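You operate a simulated robot arm through the tools that you are given. There is no shell and no other tool. Be economical: measure what you need, move in short steps, check, and stop when the job is done.

Carry out the task below with a simulated robot arm. There is one attempt and no reset: what you move stays moved.

TASK
Put the thick bracket from the bench two on the silver door sheet and the medium bracket on top of the grey shim pack.
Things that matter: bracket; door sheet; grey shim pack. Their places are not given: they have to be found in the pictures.

It is judged by the outcome, as a careful person would: the job done as asked, and still so three seconds after it is handed in. It fails if anything else is knocked over, pushed out of place, dropped, spilled or broken.

THE ROBOT
A 7-joint arm with a two-finger parallel gripper, fixed in place. Base frame: the origin is at the foot of the arm, x ahead of it, y to its left, z up; the work surface is at about z = 0. Lengths are in m, angles in rad, forces in N, time in s.
With the tool pointing down near the work surface it reaches from about 0.24 to 0.62 m from the base axis. Its first joint turns from -1.152 to 1.152 rad. Payload 2.6 kg.
Tool frame: the origin (TCP) lies between the finger pads and is the grasp point; the fingertips stand 0.03 m ahead of it; z points along the fingers, y is the line along which they close. The gripper opens to 0.094 m. The fingers are 0.028 m wide and 0.01 m thick; the gripper's body (0.05 by 0.096 m) begins 0.055 m behind the TCP.
Orientation is that of the tool frame in the base frame, as [roll, pitch, yaw] about the fixed x, y, z axes, in that order (R = Rz(yaw) Ry(pitch) Rx(roll)). With the fingers straight down and closing along the base's y, the tool's x points along the base's -x, its y along +y and its z along -z.

THE INTERFACE
- The arm moves only by the tool nudge_tool. Its argument "motion" is one flat list of numbers, 6 for each row, row after row: the shift along the tool's x, y, z in m, then the turn, a rotation vector about the tool's x, y, z in rad. In form: [tx, ty, tz, wx, wy, wz, tx, ty, tz, wx, wy, wz, ...]. A call has 1 to 10 rows; each row shifts and turns the commanded pose from where the row before left it, along the tool's axes as they then stand. "gripper" is the finger opening in m, from 0 to 0.094, set as the call begins (left out, the last holds). A row lasts 0.2 s, in which the tool goes at most 0.05 m and 0.15 rad; a call with a longer step from one row to the next is refused whole, and so is a gripper value outside its range. A pose out of reach is approached as far as the arm can. The call stops where the force on the tool passes 40 N (or 10 N more than at its start, if that is more) or the arm is blocked; 0.2 s more then pass. The fingers move at their own pace (about 0.072 m/s each) and stop on an object; they squeeze with about 33 N. The grip force told is the motor's: it shows also when the fingers shut on nothing. Time passes only in rows, and 0.2 s behind the last, so rows that do not move let the fingers close. It gives the time, the measured TCP pose, the force on the tool (base axes), the opening and the grip force at its end, in the units of the frame above (readings bear some noise), and new pictures: "show" is both (left out), scene, wrist or none.
- Cameras (640 x 400 px; columns grow to the right, rows downward): "scene" is fixed at [0.039, 0.4296, 0.5542]; the picture's right is [-0.83, -0.55, 0.00], its down [-0.36, 0.54, -0.76] and it looks along [0.42, -0.64, -0.65] (base axes); focal length 324 px, centre (320, 200). "wrist" rides on the gripper at [-0.037, 0, -0.058] in the tool frame; the picture's right is [0.00, -1.00, 0.00], its down [0.97, 0.00, -0.24] and it looks along [0.24, 0.00, 0.97] (tool axes); focal length 218 px, centre (320, 200).
- locate(camera, pixels): for up to 12 pixels [column, row] of the newest picture of that camera ("zoom" is the newest enlarged one), the place [x, y, z] in the base frame of the surface seen there, good to about 0.002 m, but the place of the scene camera against the robot may be out by one fixed shift of up to 0.018 m in any direction. No time passes.
- close_up(camera, box): a new picture of the part [left, top, right, bottom] of that camera's present view, enlarged. No time passes.
- close_job(): hands the job in; it is judged then, once.

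Work in short steps. Measure before you move; look again where a grasp or a placing could have gone wrong, and mend it. You have 60 turns and 120 pictures in all, the two below and enlarged ones among them. Open the gripper and draw the arm clear of the work before you hand the job in, unless the task says otherwise; then end with one line.

The tools are called after "Emit:" as a command line: name --argument value ..., lists and objects as JSON in quotes. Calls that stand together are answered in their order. nudge_tool: Moves the arm, as the interface text tells. Its arguments: {"type":"object","properties":{"motion":{"type":"array"},"gripper":{"type":"number"},"show":{"type":"string","enum":["both","scene","wrist","none"]}},"required":["motion"]} The other tools are called the same way: locate (camera, pixels) gives the place of the surface under pixels of a picture; close_up (camera, box) takes an enlarged picture of a part of a camera's view; close_job () hands the job in.

At the start:

```text
t: 0.0
eef_pos: [0.4042, -0.001, 0.271]
ee_rot: [-3.141, 0.0, -3.141]
ft_force: [-1.3, 0.0, 0.2]
gripper_width: 0.094
gripper_force: 0.1
```

scene: 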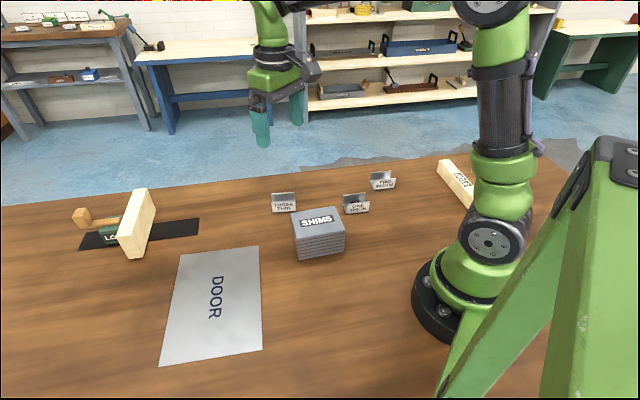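
wrist: 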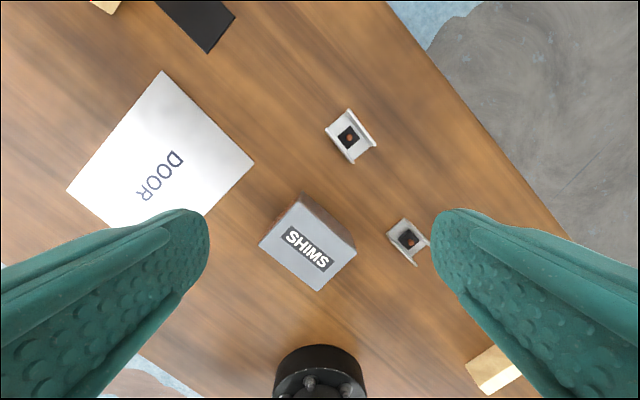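

I zoom in on the brackets' labels.

Emit:
close_up --camera "scene" --box '[250, 160, 410, 260]'

Emit:
close_up --camera "scene" --box '[60, 170, 220, 270]'

Emit:
close_up --camera "wrist" --box '[300, 90, 460, 290]'

```text
4.00 times, centred on (330, 210) of scene
```

zoom: 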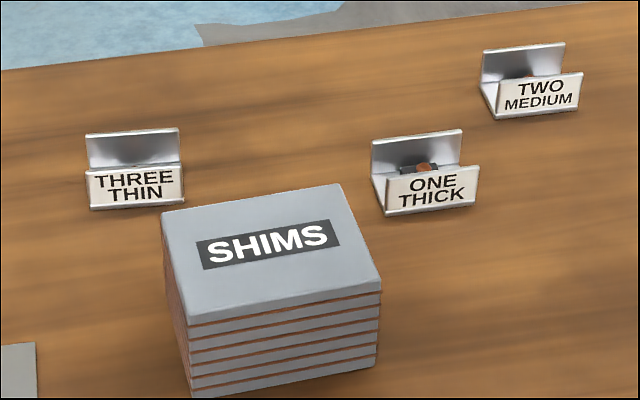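

```text
4.00 times, centred on (140, 220) of scene
```

zoom: 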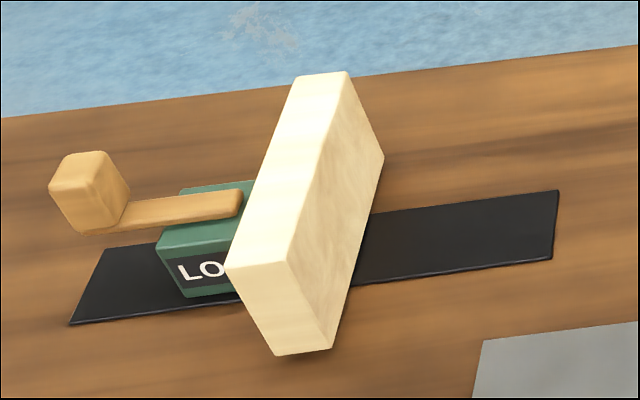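

```text
2.00 times, centred on (380, 190) of wrist
```

zoom: 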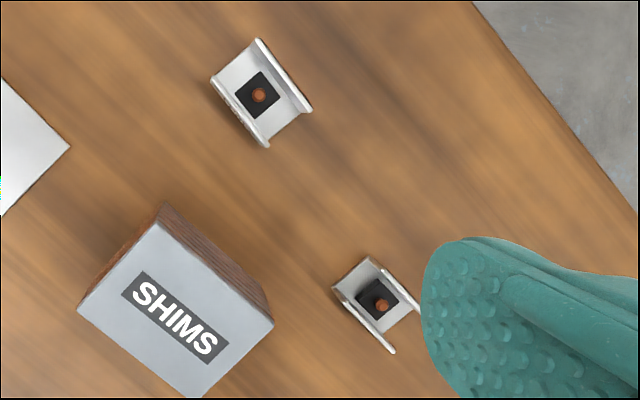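

The brackets are labelled three/thin, one/thick and two/medium. I check the other things on and behind the table before choosing.

Emit:
close_up --camera "scene" --box '[420, 150, 500, 220]'

Emit:
close_up --camera "scene" --box '[0, 0, 240, 150]'

Emit:
close_up --camera "scene" --box '[280, 0, 480, 125]'

Emit:
locate --camera "wrist" --pixels '[[349, 137], [408, 239], [259, 247], [303, 195], [356, 252], [319, 291], [164, 72], [253, 160], [67, 190], [205, 50], [495, 368], [105, 5]]'

Emit:
locate --camera "scene" --pixels '[[292, 212], [334, 207], [345, 235], [299, 239], [180, 252], [258, 247], [262, 350], [160, 366], [357, 208], [383, 184], [284, 207], [453, 180]]'

```text
5.71 times, centred on (460, 185) of scene
```

zoom: 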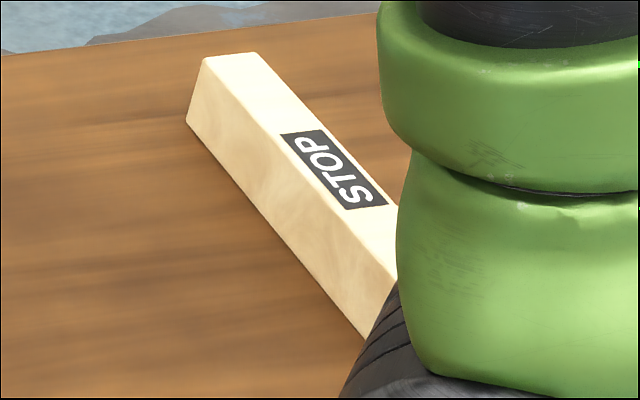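

```text
2.67 times, centred on (120, 75) of scene
```

zoom: 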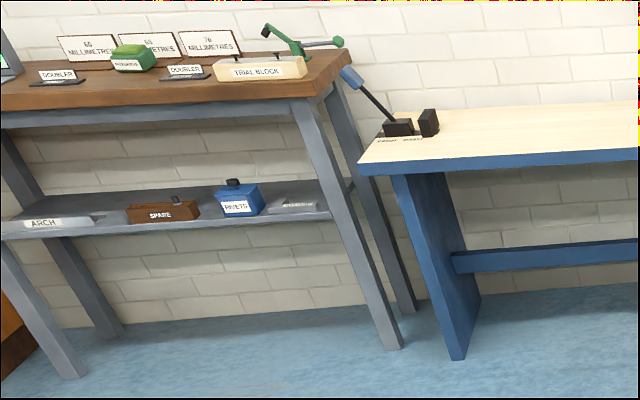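

```text
3.20 times, centred on (380, 62) of scene
```

zoom: 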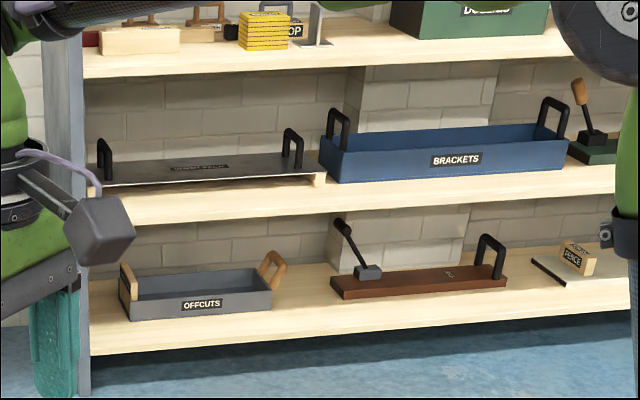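

```text
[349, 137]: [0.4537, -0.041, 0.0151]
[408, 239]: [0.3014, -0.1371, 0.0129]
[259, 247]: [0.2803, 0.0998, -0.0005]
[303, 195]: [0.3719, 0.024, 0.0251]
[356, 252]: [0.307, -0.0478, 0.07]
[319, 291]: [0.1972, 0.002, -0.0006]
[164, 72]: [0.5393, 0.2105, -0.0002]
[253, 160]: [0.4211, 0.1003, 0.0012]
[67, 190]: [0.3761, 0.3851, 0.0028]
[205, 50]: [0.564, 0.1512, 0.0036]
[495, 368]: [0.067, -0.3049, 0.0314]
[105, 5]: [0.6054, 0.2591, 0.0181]
```

```text
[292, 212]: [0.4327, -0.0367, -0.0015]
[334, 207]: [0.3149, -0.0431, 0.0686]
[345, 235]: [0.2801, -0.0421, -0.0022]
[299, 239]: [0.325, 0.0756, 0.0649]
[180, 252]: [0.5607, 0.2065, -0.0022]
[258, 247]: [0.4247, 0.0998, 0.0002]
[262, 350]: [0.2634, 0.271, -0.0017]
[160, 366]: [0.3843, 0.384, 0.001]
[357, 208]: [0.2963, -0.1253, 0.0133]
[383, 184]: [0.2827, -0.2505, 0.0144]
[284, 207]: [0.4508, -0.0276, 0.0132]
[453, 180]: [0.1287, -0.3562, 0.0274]
```

The first joint item to check is whether any other thick bracket hides by the plank, so I take a look from the left at the present height.

Emit:
nudge_tool --motion '[0, 0.04, -0.02, 0, 0, 0, 0, 0.045, -0.01, 0, 0, 0, 0, 0.045, 0, 0, 0, 0, 0, 0.04, 0, 0, 0, 0]' --show "wrist"

```text
t: 1.0
eef_pos: [0.4054, 0.17, 0.3018]
ee_rot: [-3.141, 0.0, 3.138]
ft_force: [-0.5, 0.1, 0.4]
gripper_width: 0.0938
gripper_force: 0.2
```

wrist: 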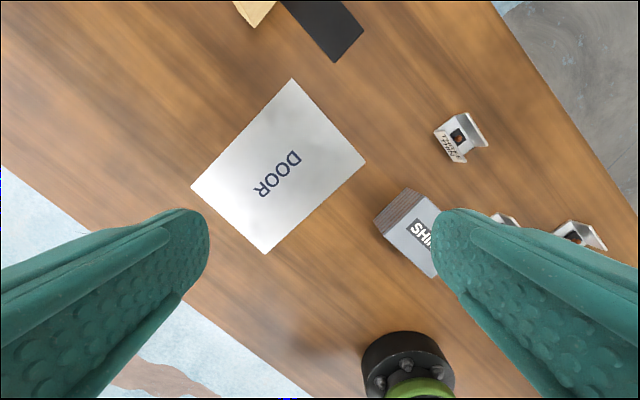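

No other bracket here, so the only thick one is meant. I measure the door sheet and then move above the thick bracket.

Emit:
locate --camera "wrist" --pixels '[[292, 80], [364, 159], [265, 253], [192, 187], [277, 170], [408, 190], [376, 221]]'

Emit:
nudge_tool --motion '[0.01, -0.047, 0, 0, 0, 0, 0.01, -0.047, 0, 0, 0, 0, 0.01, -0.047, 0, 0, 0, 0, 0.01, -0.047, 0, 0, 0, 0, 0.01, -0.047, 0, 0, 0, 0, 0.01, -0.047, 0.01, 0, 0, 0, 0.01, -0.028, 0.03, 0, 0, 0, 0, 0, 0.045, 0, 0, 0, 0, 0, 0.045, 0, 0, 0]'

```text
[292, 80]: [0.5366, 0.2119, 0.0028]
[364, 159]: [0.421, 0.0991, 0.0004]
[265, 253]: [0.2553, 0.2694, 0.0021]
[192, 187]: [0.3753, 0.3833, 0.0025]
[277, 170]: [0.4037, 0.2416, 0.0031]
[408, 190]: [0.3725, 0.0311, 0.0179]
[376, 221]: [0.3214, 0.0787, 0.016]
```

```text
t: 3.0
eef_pos: [0.334, -0.1407, 0.1703]
ee_rot: [-3.141, 0.002, -3.141]
ft_force: [0.2, 1.0, 0.2]
gripper_width: 0.0941
gripper_force: 0.0
```

scene: 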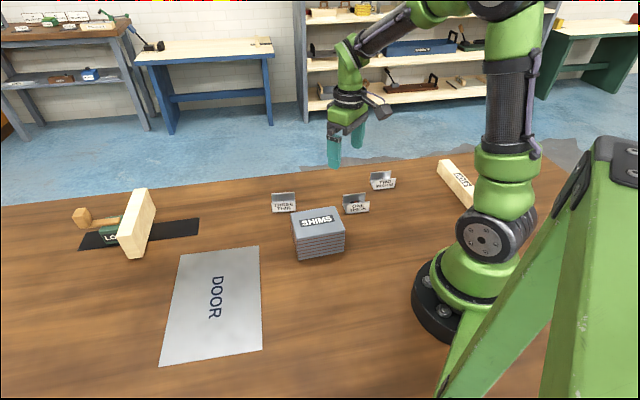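
wrist: 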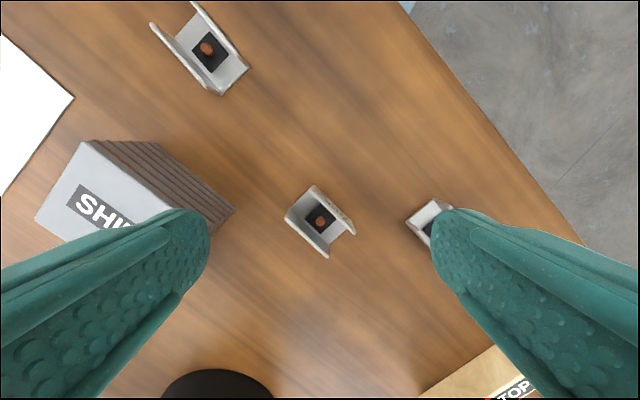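

Emit:
close_up --camera "wrist" --box '[272, 170, 368, 270]'

Emit:
locate --camera "wrist" --pixels '[[286, 218], [328, 257], [315, 187], [354, 233], [330, 248], [319, 218], [236, 210], [123, 204], [85, 143], [36, 218], [205, 212], [300, 205]]'

```text
4.00 times, centred on (320, 220) of wrist
```

zoom: 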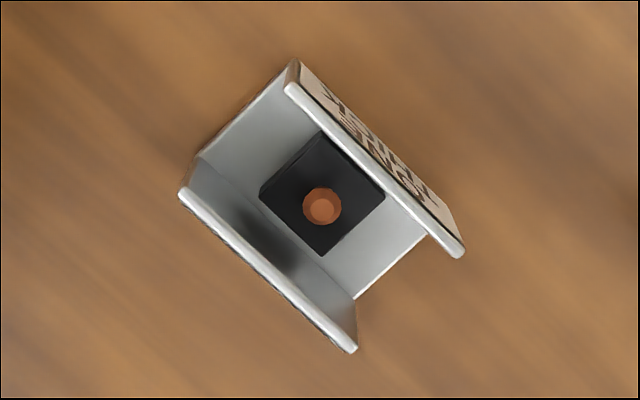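

```text
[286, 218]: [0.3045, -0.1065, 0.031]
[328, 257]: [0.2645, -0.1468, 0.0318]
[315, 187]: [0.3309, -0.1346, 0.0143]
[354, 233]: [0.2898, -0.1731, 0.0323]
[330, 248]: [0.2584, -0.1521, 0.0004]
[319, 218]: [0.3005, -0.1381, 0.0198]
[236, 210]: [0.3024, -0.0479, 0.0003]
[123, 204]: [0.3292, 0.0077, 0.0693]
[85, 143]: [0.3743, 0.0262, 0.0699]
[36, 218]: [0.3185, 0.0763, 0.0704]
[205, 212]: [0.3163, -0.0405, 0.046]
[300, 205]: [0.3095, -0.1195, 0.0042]
```

The thick bracket spans flange tops (0.3045,-0.1065) to (0.2898,-0.1731), so centre (0.297,-0.140), flanges along 45°, 0.037 wide. I centre over it and turn 45°.

Emit:
nudge_tool --motion '[0.037, 0.001, 0.02, 0, 0, 0, 0, 0, 0.01, 0, 0, -0.131, 0, 0, 0.01, 0, 0, -0.131, 0, 0, 0, 0, 0, -0.131, 0, 0, 0, 0, 0, -0.131, 0, 0, 0, 0, 0, -0.131, 0, 0, 0, 0, 0, -0.131, 0, 0, 0, 0, 0, 0]' --gripper 0.075

```text
t: 4.8
eef_pos: [0.2973, -0.1421, 0.1308]
ee_rot: [-3.14, 0.001, -2.353]
ft_force: [0.0, 0.1, 0.0]
gripper_width: 0.0751
gripper_force: 0.0
```

scene: 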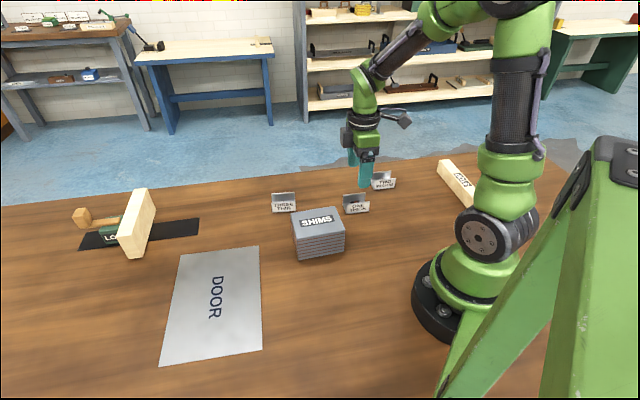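
wrist: 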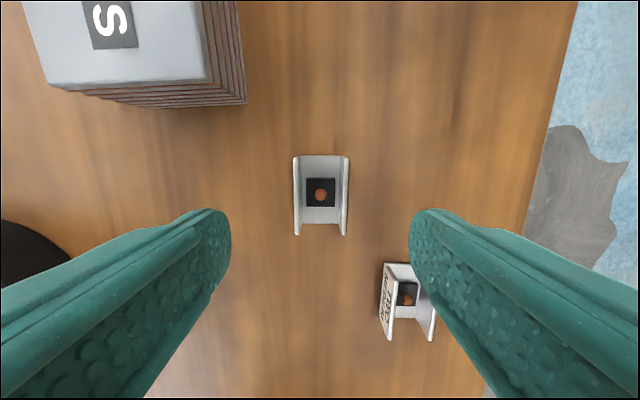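

The bracket is aligned and centred at col 321. I measure its ends for the tool-x centring.

Emit:
locate --camera "wrist" --pixels '[[295, 158], [297, 233], [346, 158], [344, 233], [321, 194], [384, 264], [387, 339], [432, 340], [407, 294], [320, 170]]'

Emit:
close_up --camera "wrist" --box '[360, 240, 460, 350]'

```text
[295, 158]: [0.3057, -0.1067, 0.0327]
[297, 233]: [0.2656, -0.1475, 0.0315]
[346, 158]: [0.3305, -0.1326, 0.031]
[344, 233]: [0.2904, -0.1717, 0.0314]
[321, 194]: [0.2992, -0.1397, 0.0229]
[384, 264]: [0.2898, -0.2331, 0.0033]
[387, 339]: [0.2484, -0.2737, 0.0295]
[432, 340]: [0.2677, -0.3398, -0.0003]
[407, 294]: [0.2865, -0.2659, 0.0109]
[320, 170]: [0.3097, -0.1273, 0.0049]
```

```text
3.64 times, centred on (410, 295) of wrist
```

zoom: 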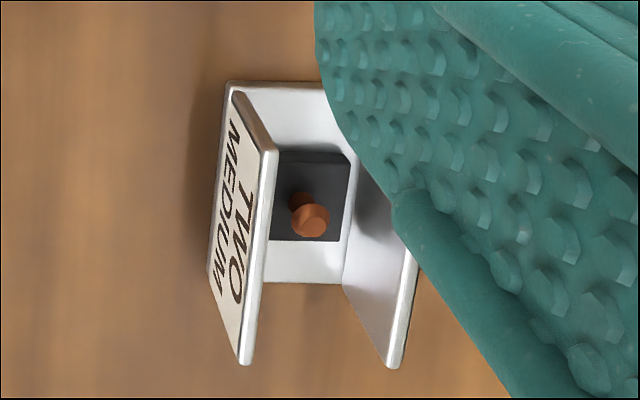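

Centre (0.298,-0.140); I trim 2 mm and descend to TCP z 0.036.

Emit:
nudge_tool --motion '[-0.0023, 0.0013, 0.03, 0, 0, 0, 0, 0, 0.03, 0, 0, 0, 0, 0, 0.02, 0, 0, 0, 0, 0, 0.0145, 0, 0, 0, 0, 0, 0, 0, 0, 0]' --show "wrist"

Emit:
nudge_tool --motion '[0, 0, 0, 0, 0, 0, 0, 0, 0, 0, 0, 0, 0, 0, 0, 0, 0, 0]' --gripper 0.02 --show "wrist"

```text
t: 6.0
eef_pos: [0.2964, -0.1393, 0.0352]
ee_rot: [-3.141, 0.0, -2.358]
ft_force: [-0.4, 0.9, 0.0]
gripper_width: 0.0748
gripper_force: 0.1
```

wrist: 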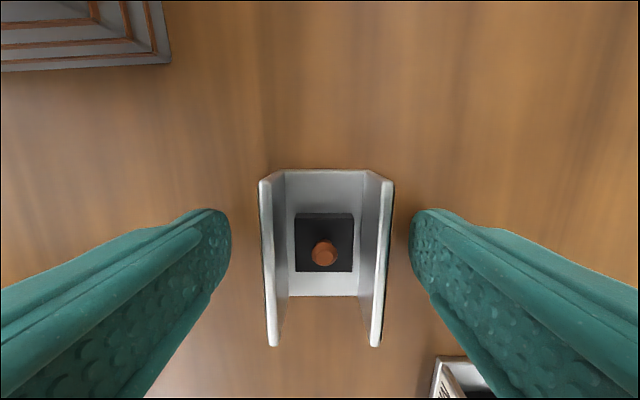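

```text
t: 6.8
eef_pos: [0.2981, -0.1372, 0.0366]
ee_rot: [-3.14, 0.001, -2.357]
ft_force: [0.5, -0.3, 6.5]
gripper_width: 0.0392
gripper_force: 32.8
```

wrist: 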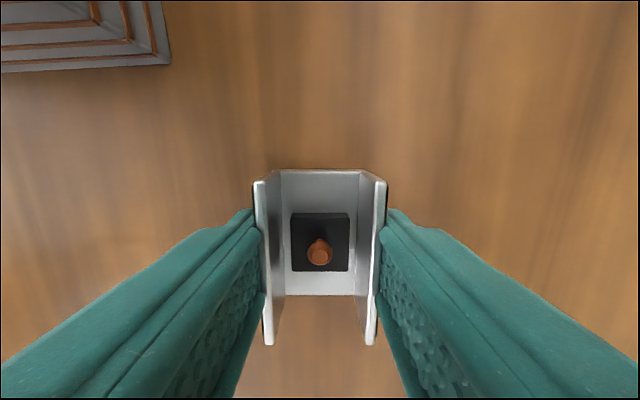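

Held at 0.039 opening. I lift straight up.

Emit:
nudge_tool --motion '[0, 0, -0.02, 0, 0, 0, 0, 0, -0.035, 0, 0, 0, 0, 0, -0.04, 0, 0, 0, 0, 0, -0.04, 0, 0, 0]'

```text
t: 7.8
eef_pos: [0.2987, -0.1366, 0.1713]
ee_rot: [3.14, 0.0, -2.355]
ft_force: [0.6, -0.2, -1.2]
gripper_width: 0.0387
gripper_force: 33.2
```

scene: 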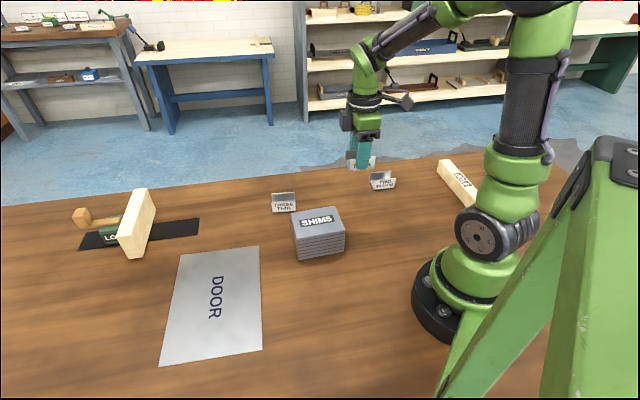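
wrist: 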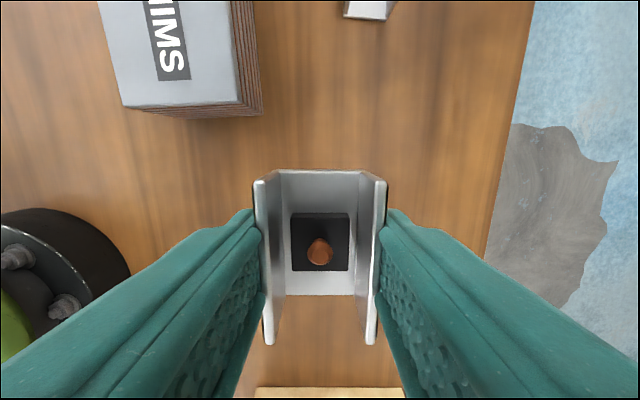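

The bracket is held firmly and level. I carry it over to the sheet's middle at (0.40, 0.24), well above the shims.

Emit:
nudge_tool --motion '[-0.034, 0.02, -0.01, 0, 0, 0, -0.0377, 0.022, 0, 0, 0, 0, -0.0377, 0.022, 0, 0, 0, 0, -0.0377, 0.022, 0, 0, 0, 0, -0.0377, 0.022, 0, 0, 0, 0, -0.0377, 0.022, 0, 0, 0, 0, -0.0377, 0.022, 0, 0, 0, 0, -0.0377, 0.022, 0, 0, 0, 0, -0.0377, 0.022, 0, 0, 0, 0, 0, 0, 0, 0, 0, 0]'

```text
t: 10.0
eef_pos: [0.3962, 0.2379, 0.1808]
ee_rot: [-3.141, 0.0, -2.356]
ft_force: [0.4, 0.2, -0.4]
gripper_width: 0.0394
gripper_force: 33.4
```

scene: 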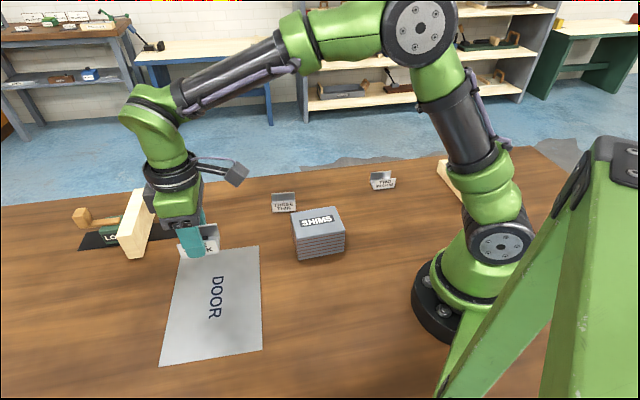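
wrist: 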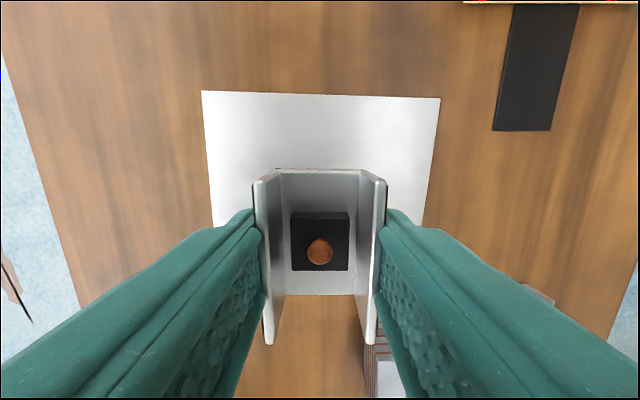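

Over the sheet; I lower to 1–2 mm above contact.

Emit:
nudge_tool --motion '[0, 0, 0.04, 0, 0, 0, 0, 0, 0.04, 0, 0, 0, 0, 0, 0.035, 0, 0, 0, 0, 0, 0.015, 0, 0, 0, 0, 0, 0.008, 0, 0, 0, 0, 0, 0.002, 0, 0, 0, 0, 0, 0, 0, 0, 0]'

```text
t: 11.6
eef_pos: [0.3953, 0.2383, 0.0408]
ee_rot: [3.14, 0.0, -2.357]
ft_force: [-1.0, -0.1, -1.5]
gripper_width: 0.039
gripper_force: 33.1
```

scene: 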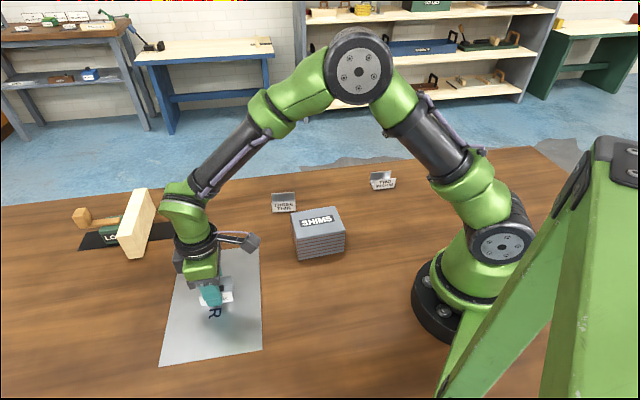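
wrist: 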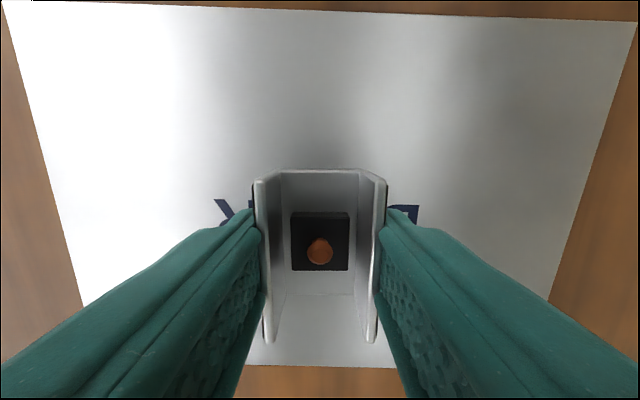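

Nearly there; I lower in mm steps until the force rises.

Emit:
nudge_tool --motion '[0, 0, 0.001, 0, 0, 0, 0, 0, 0.001, 0, 0, 0, 0, 0, 0, 0, 0, 0]' --show "none"

```text
t: 12.4
eef_pos: [0.396, 0.238, 0.0392]
ee_rot: [-3.141, 0.0, -2.356]
ft_force: [-0.5, -0.6, 2.6]
gripper_width: 0.0394
gripper_force: 33.2
```

Emit:
nudge_tool --motion '[0, 0, 0.001, 0, 0, 0, 0, 0, 0, 0, 0, 0]' --show "none"

```text
t: 13.0
eef_pos: [0.3964, 0.2395, 0.0393]
ee_rot: [-3.141, 0.002, -2.356]
ft_force: [-5.3, -4.2, 18.0]
gripper_width: 0.0391
gripper_force: 33.2
```

Contact is certain (18 N). I back off 1 mm and open the gripper.

Emit:
nudge_tool --motion '[0, 0, -0.001, 0, 0, 0, 0, 0, 0, 0, 0, 0]' --show "none"

Emit:
nudge_tool --motion '[0, 0, 0, 0, 0, 0, 0, 0, 0, 0, 0, 0, 0, 0, 0, 0, 0, 0, 0, 0, -0.02, 0, 0, 0, 0, 0, -0.03, 0, 0, 0, 0, 0, -0.04, 0, 0, 0, 0, 0, -0.045, 0, 0, 0]' --gripper 0.07

```text
t: 13.6
eef_pos: [0.3963, 0.2387, 0.0397]
ee_rot: [3.141, 0.002, -2.355]
ft_force: [2.3, 1.9, 5.6]
gripper_width: 0.0391
gripper_force: 33.0
```

```text
t: 15.2
eef_pos: [0.3951, 0.2373, 0.1761]
ee_rot: [3.141, 0.0, -2.353]
ft_force: [0.3, 0.6, -0.3]
gripper_width: 0.0697
gripper_force: 0.1
```

scene: 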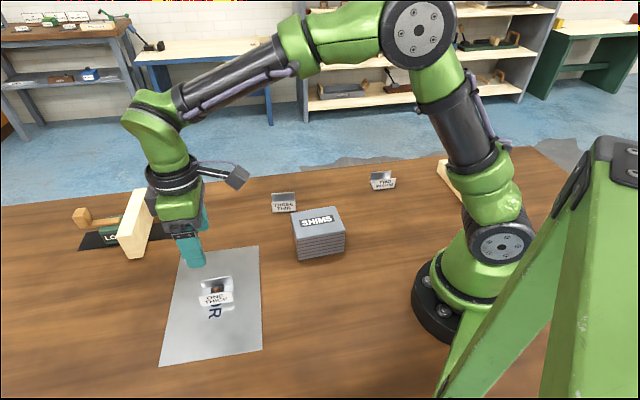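
wrist: 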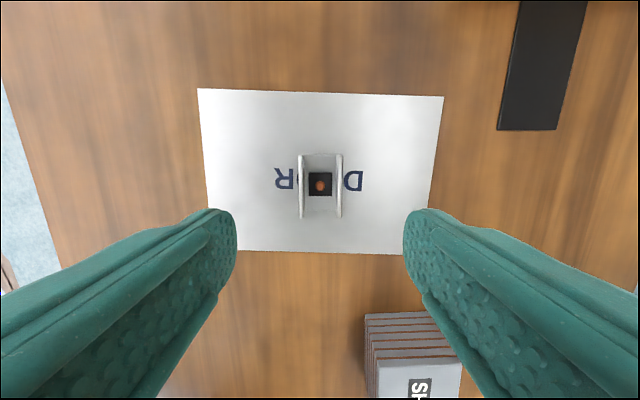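

Thick bracket stands on the sheet. Now I go back over to the medium bracket around (0.283,-0.26).

Emit:
nudge_tool --motion '[0.041, -0.0255, -0.005, 0, 0, 0, 0.041, -0.0255, 0, 0, 0, 0, 0.041, -0.0255, 0, 0, 0, 0, 0.041, -0.0255, 0, 0, 0, 0, 0.041, -0.0255, 0, 0, 0, 0, 0.041, -0.0255, 0, 0, 0, 0, 0.041, -0.0255, 0, 0, 0, 0, 0.041, -0.0255, 0, 0, 0, 0, 0.041, -0.0255, 0, 0, 0, 0, 0.041, -0.0255, 0, 0, 0, 0]' --show "wrist"

```text
t: 17.4
eef_pos: [0.2865, -0.234, 0.1785]
ee_rot: [3.141, 0.0, -2.354]
ft_force: [-0.2, -0.4, -0.3]
gripper_width: 0.0701
gripper_force: 0.0
```

wrist: 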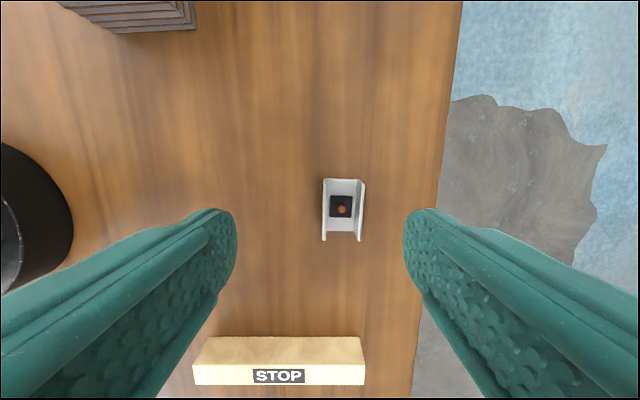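

Emit:
close_up --camera "wrist" --box '[302, 170, 382, 250]'

Emit:
locate --camera "wrist" --pixels '[[324, 181], [324, 239], [363, 186], [360, 240], [341, 210], [197, 350], [362, 340]]'

```text
5.00 times, centred on (342, 210) of wrist
```

zoom: 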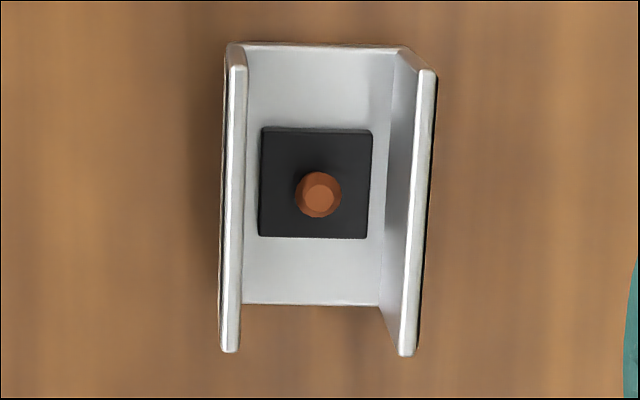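

```text
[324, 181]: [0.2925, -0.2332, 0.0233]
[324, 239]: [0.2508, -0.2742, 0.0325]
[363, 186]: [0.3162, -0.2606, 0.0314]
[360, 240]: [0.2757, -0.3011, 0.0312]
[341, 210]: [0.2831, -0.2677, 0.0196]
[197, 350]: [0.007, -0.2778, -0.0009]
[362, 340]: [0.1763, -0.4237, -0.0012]
```

Medium bracket centre (0.284,-0.267). I centre over it and come down to z≈0.10 to check.

Emit:
nudge_tool --motion '[0.0255, -0.0216, 0.03, 0, 0, 0, 0, 0, 0.045, 0, 0, 0, 0, 0, 0, 0, 0, 0]' --show "wrist"

```text
t: 18.2
eef_pos: [0.2829, -0.2659, 0.104]
ee_rot: [3.141, -0.002, -2.356]
ft_force: [0.1, 0.1, 0.3]
gripper_width: 0.07
gripper_force: 0.1
```

wrist: 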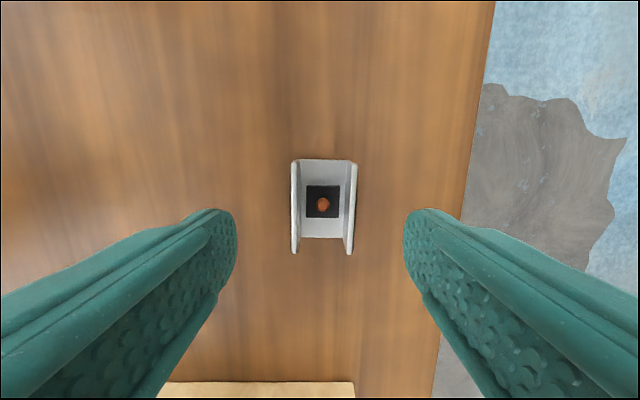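

Centred within ~1 mm. Descend to z 0.037, then close.

Emit:
nudge_tool --motion '[0, -0.001, 0.03, 0, 0, 0, 0, 0, 0.025, 0, 0, 0, 0, 0, 0.012, 0, 0, 0, 0, 0, 0, 0, 0, 0]' --show "wrist"

Emit:
nudge_tool --motion '[0, 0, 0, 0, 0, 0, 0, 0, 0, 0, 0, 0, 0, 0, 0, 0, 0, 0]' --gripper 0.02 --show "none"

Emit:
nudge_tool --motion '[0, 0, -0.02, 0, 0, 0, 0, 0, -0.035, 0, 0, 0, 0, 0, -0.045, 0, 0, 0, 0, 0, -0.045, 0, 0, 0, 0, 0, -0.02, 0, 0, 0]'

```text
t: 19.2
eef_pos: [0.2844, -0.2668, 0.0369]
ee_rot: [-3.141, -0.001, -2.354]
ft_force: [0.0, 1.4, 0.0]
gripper_width: 0.0702
gripper_force: 0.0
```

wrist: 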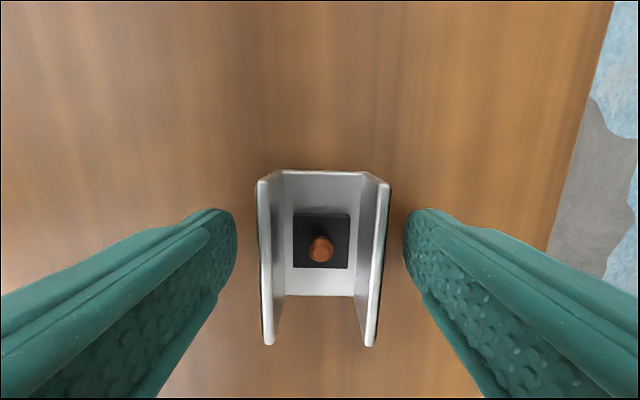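

```text
t: 20.0
eef_pos: [0.285, -0.266, 0.0373]
ee_rot: [-3.142, 0.0, -2.356]
ft_force: [-0.6, 0.6, -0.1]
gripper_width: 0.039
gripper_force: 32.8
```

```text
t: 21.2
eef_pos: [0.2836, -0.266, 0.2043]
ee_rot: [-3.141, 0.001, -2.357]
ft_force: [-0.3, -0.2, 0.4]
gripper_width: 0.0392
gripper_force: 32.9
```

scene: 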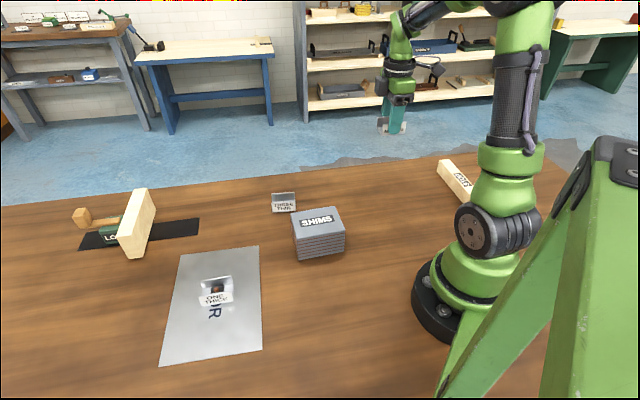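
wrist: 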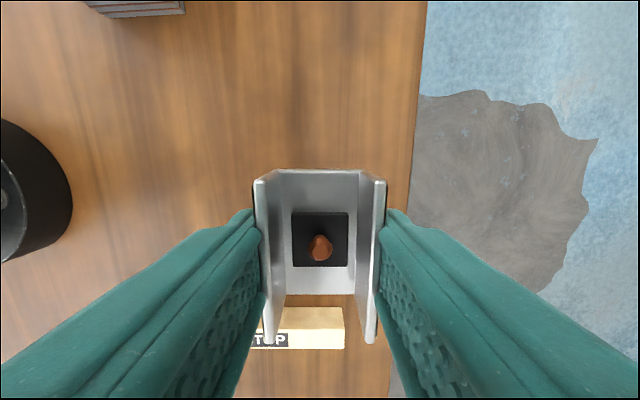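

Held. Shim top centre computed at (0.313,0.014), z 0.070. I carry the bracket there high.

Emit:
nudge_tool --motion '[-0.0312, 0.0254, 0, 0, 0, 0, -0.0312, 0.0254, 0, 0, 0, 0, -0.0312, 0.0254, 0, 0, 0, 0, -0.0312, 0.0254, 0, 0, 0, 0, -0.0312, 0.0254, 0, 0, 0, 0, -0.0312, 0.0254, 0, 0, 0, 0, -0.0312, 0.0254, 0, 0, 0, 0, 0, 0, 0, 0, 0, 0]'

```text
t: 23.0
eef_pos: [0.3125, 0.0144, 0.2021]
ee_rot: [-3.141, 0.0, -2.356]
ft_force: [-0.3, 0.4, -0.6]
gripper_width: 0.0389
gripper_force: 32.9
```

scene: 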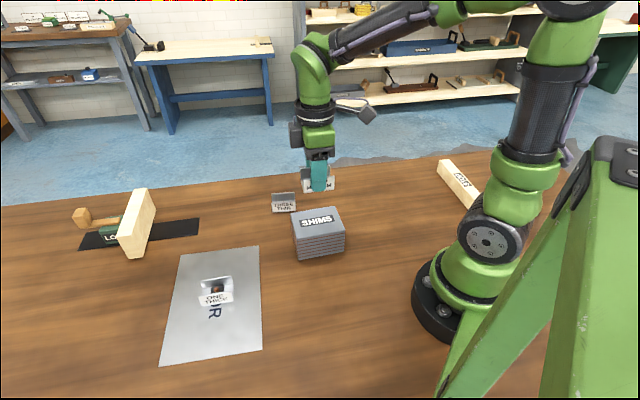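
wrist: 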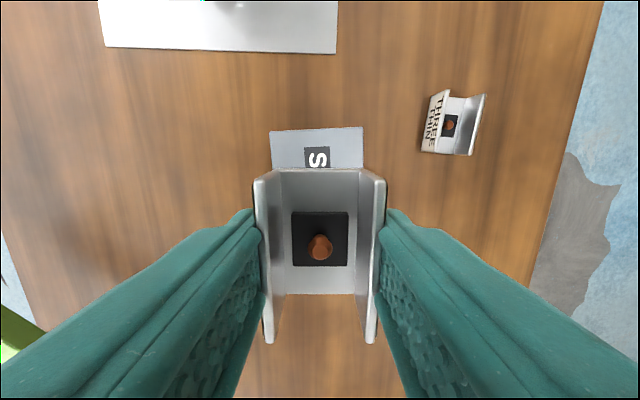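

Emit:
locate --camera "wrist" --pixels '[[272, 133], [360, 128], [276, 167], [360, 165]]'

Emit:
nudge_tool --motion '[0, 0, 0.04, 0, 0, 0, 0, 0, 0.03, 0, 0, 0, 0, 0, 0, 0, 0, 0]'

```text
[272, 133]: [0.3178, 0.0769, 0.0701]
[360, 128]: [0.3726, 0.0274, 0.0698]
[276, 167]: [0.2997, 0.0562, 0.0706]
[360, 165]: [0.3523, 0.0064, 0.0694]
```

```text
t: 23.8
eef_pos: [0.3136, 0.0118, 0.1326]
ee_rot: [-3.142, 0.0, -2.356]
ft_force: [0.7, -0.1, -0.9]
gripper_width: 0.0389
gripper_force: 33.4
```

scene: 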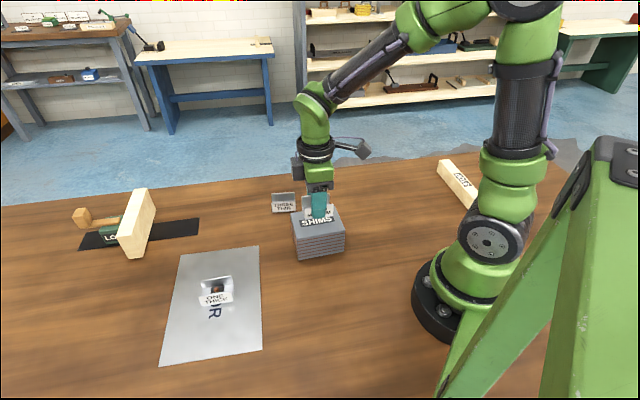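
wrist: 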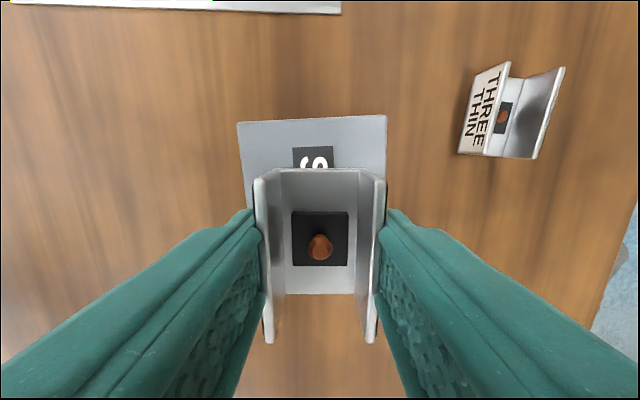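

Well placed above the pack. I lower to just above expected contact at z≈0.108.

Emit:
nudge_tool --motion '[0, 0, 0.015, 0, 0, 0, 0, 0, 0.006, 0, 0, 0, 0, 0, 0.0015, 0, 0, 0, 0, 0, 0, 0, 0, 0]' --show "none"

Emit:
nudge_tool --motion '[0, 0, 0.001, 0, 0, 0, 0, 0, 0, 0, 0, 0]' --show "none"

```text
t: 24.8
eef_pos: [0.3131, 0.014, 0.1098]
ee_rot: [-3.14, 0.0, -2.356]
ft_force: [0.0, -0.3, -0.7]
gripper_width: 0.0389
gripper_force: 32.6
```

```text
t: 25.4
eef_pos: [0.3134, 0.0142, 0.108]
ee_rot: [3.141, 0.0, -2.356]
ft_force: [0.6, 0.1, -0.9]
gripper_width: 0.039
gripper_force: 32.8
```

Emit:
nudge_tool --motion '[0, 0, 0.001, 0, 0, 0, 0, 0, 0, 0, 0, 0]' --show "none"

```text
t: 26.0
eef_pos: [0.3133, 0.0138, 0.1086]
ee_rot: [-3.141, -0.001, -2.357]
ft_force: [0.6, 0.5, -0.3]
gripper_width: 0.0391
gripper_force: 32.7
```

Emit:
nudge_tool --motion '[0, 0, 0.001, 0, 0, 0, 0, 0, 0, 0, 0, 0]'

```text
t: 26.6
eef_pos: [0.3128, 0.0136, 0.1074]
ee_rot: [3.14, 0.0, -2.356]
ft_force: [-0.9, -1.2, 8.8]
gripper_width: 0.0391
gripper_force: 32.8
```

scene: 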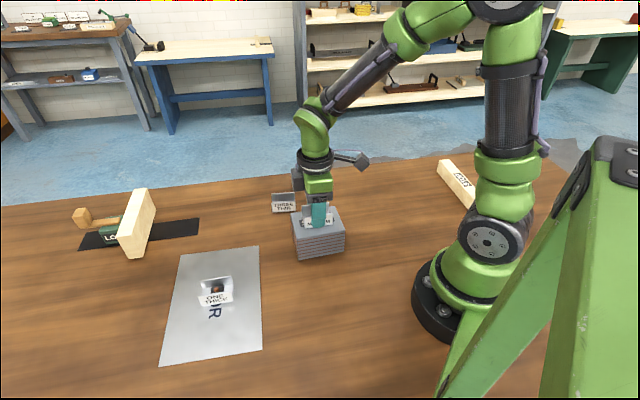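
wrist: 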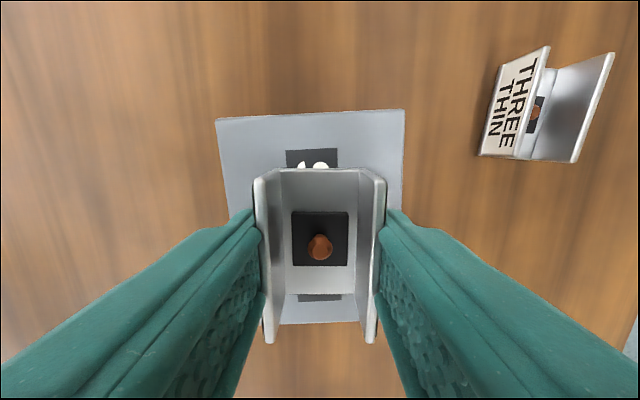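

Contact at 8.8 N, bracket sits on the pack. I release and rise straight up.

Emit:
nudge_tool --motion '[0, 0, 0, 0, 0, 0, 0, 0, 0, 0, 0, 0, 0, 0, 0, 0, 0, 0, 0, 0, -0.02, 0, 0, 0, 0, 0, -0.03, 0, 0, 0, 0, 0, -0.04, 0, 0, 0, 0, 0, -0.045, 0, 0, 0]' --gripper 0.065

```text
t: 28.2
eef_pos: [0.3145, 0.0142, 0.2425]
ee_rot: [-3.141, 0.0, -2.355]
ft_force: [0.4, -0.6, 0.0]
gripper_width: 0.0649
gripper_force: 0.0
```

scene: 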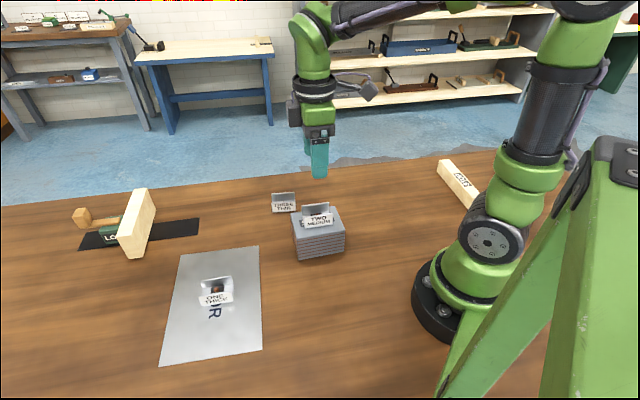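
wrist: 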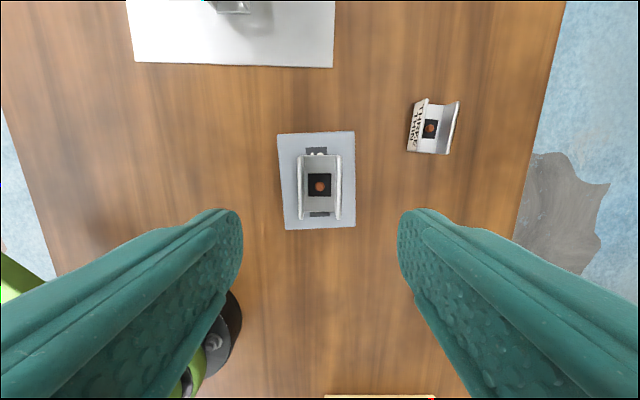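

Both brackets rest level and centred where asked, nothing else moved, and the arm is clear above; I hand in.

Emit:
close_job

```text
The job is handed in.
```

The thick bracket is on the silver door sheet and the medium bracket is on top of the grey shim pack; I couldn't match "the bench two" to anything in the pictures, so I used the only thick bracket I could find, labelled "ONE THICK".
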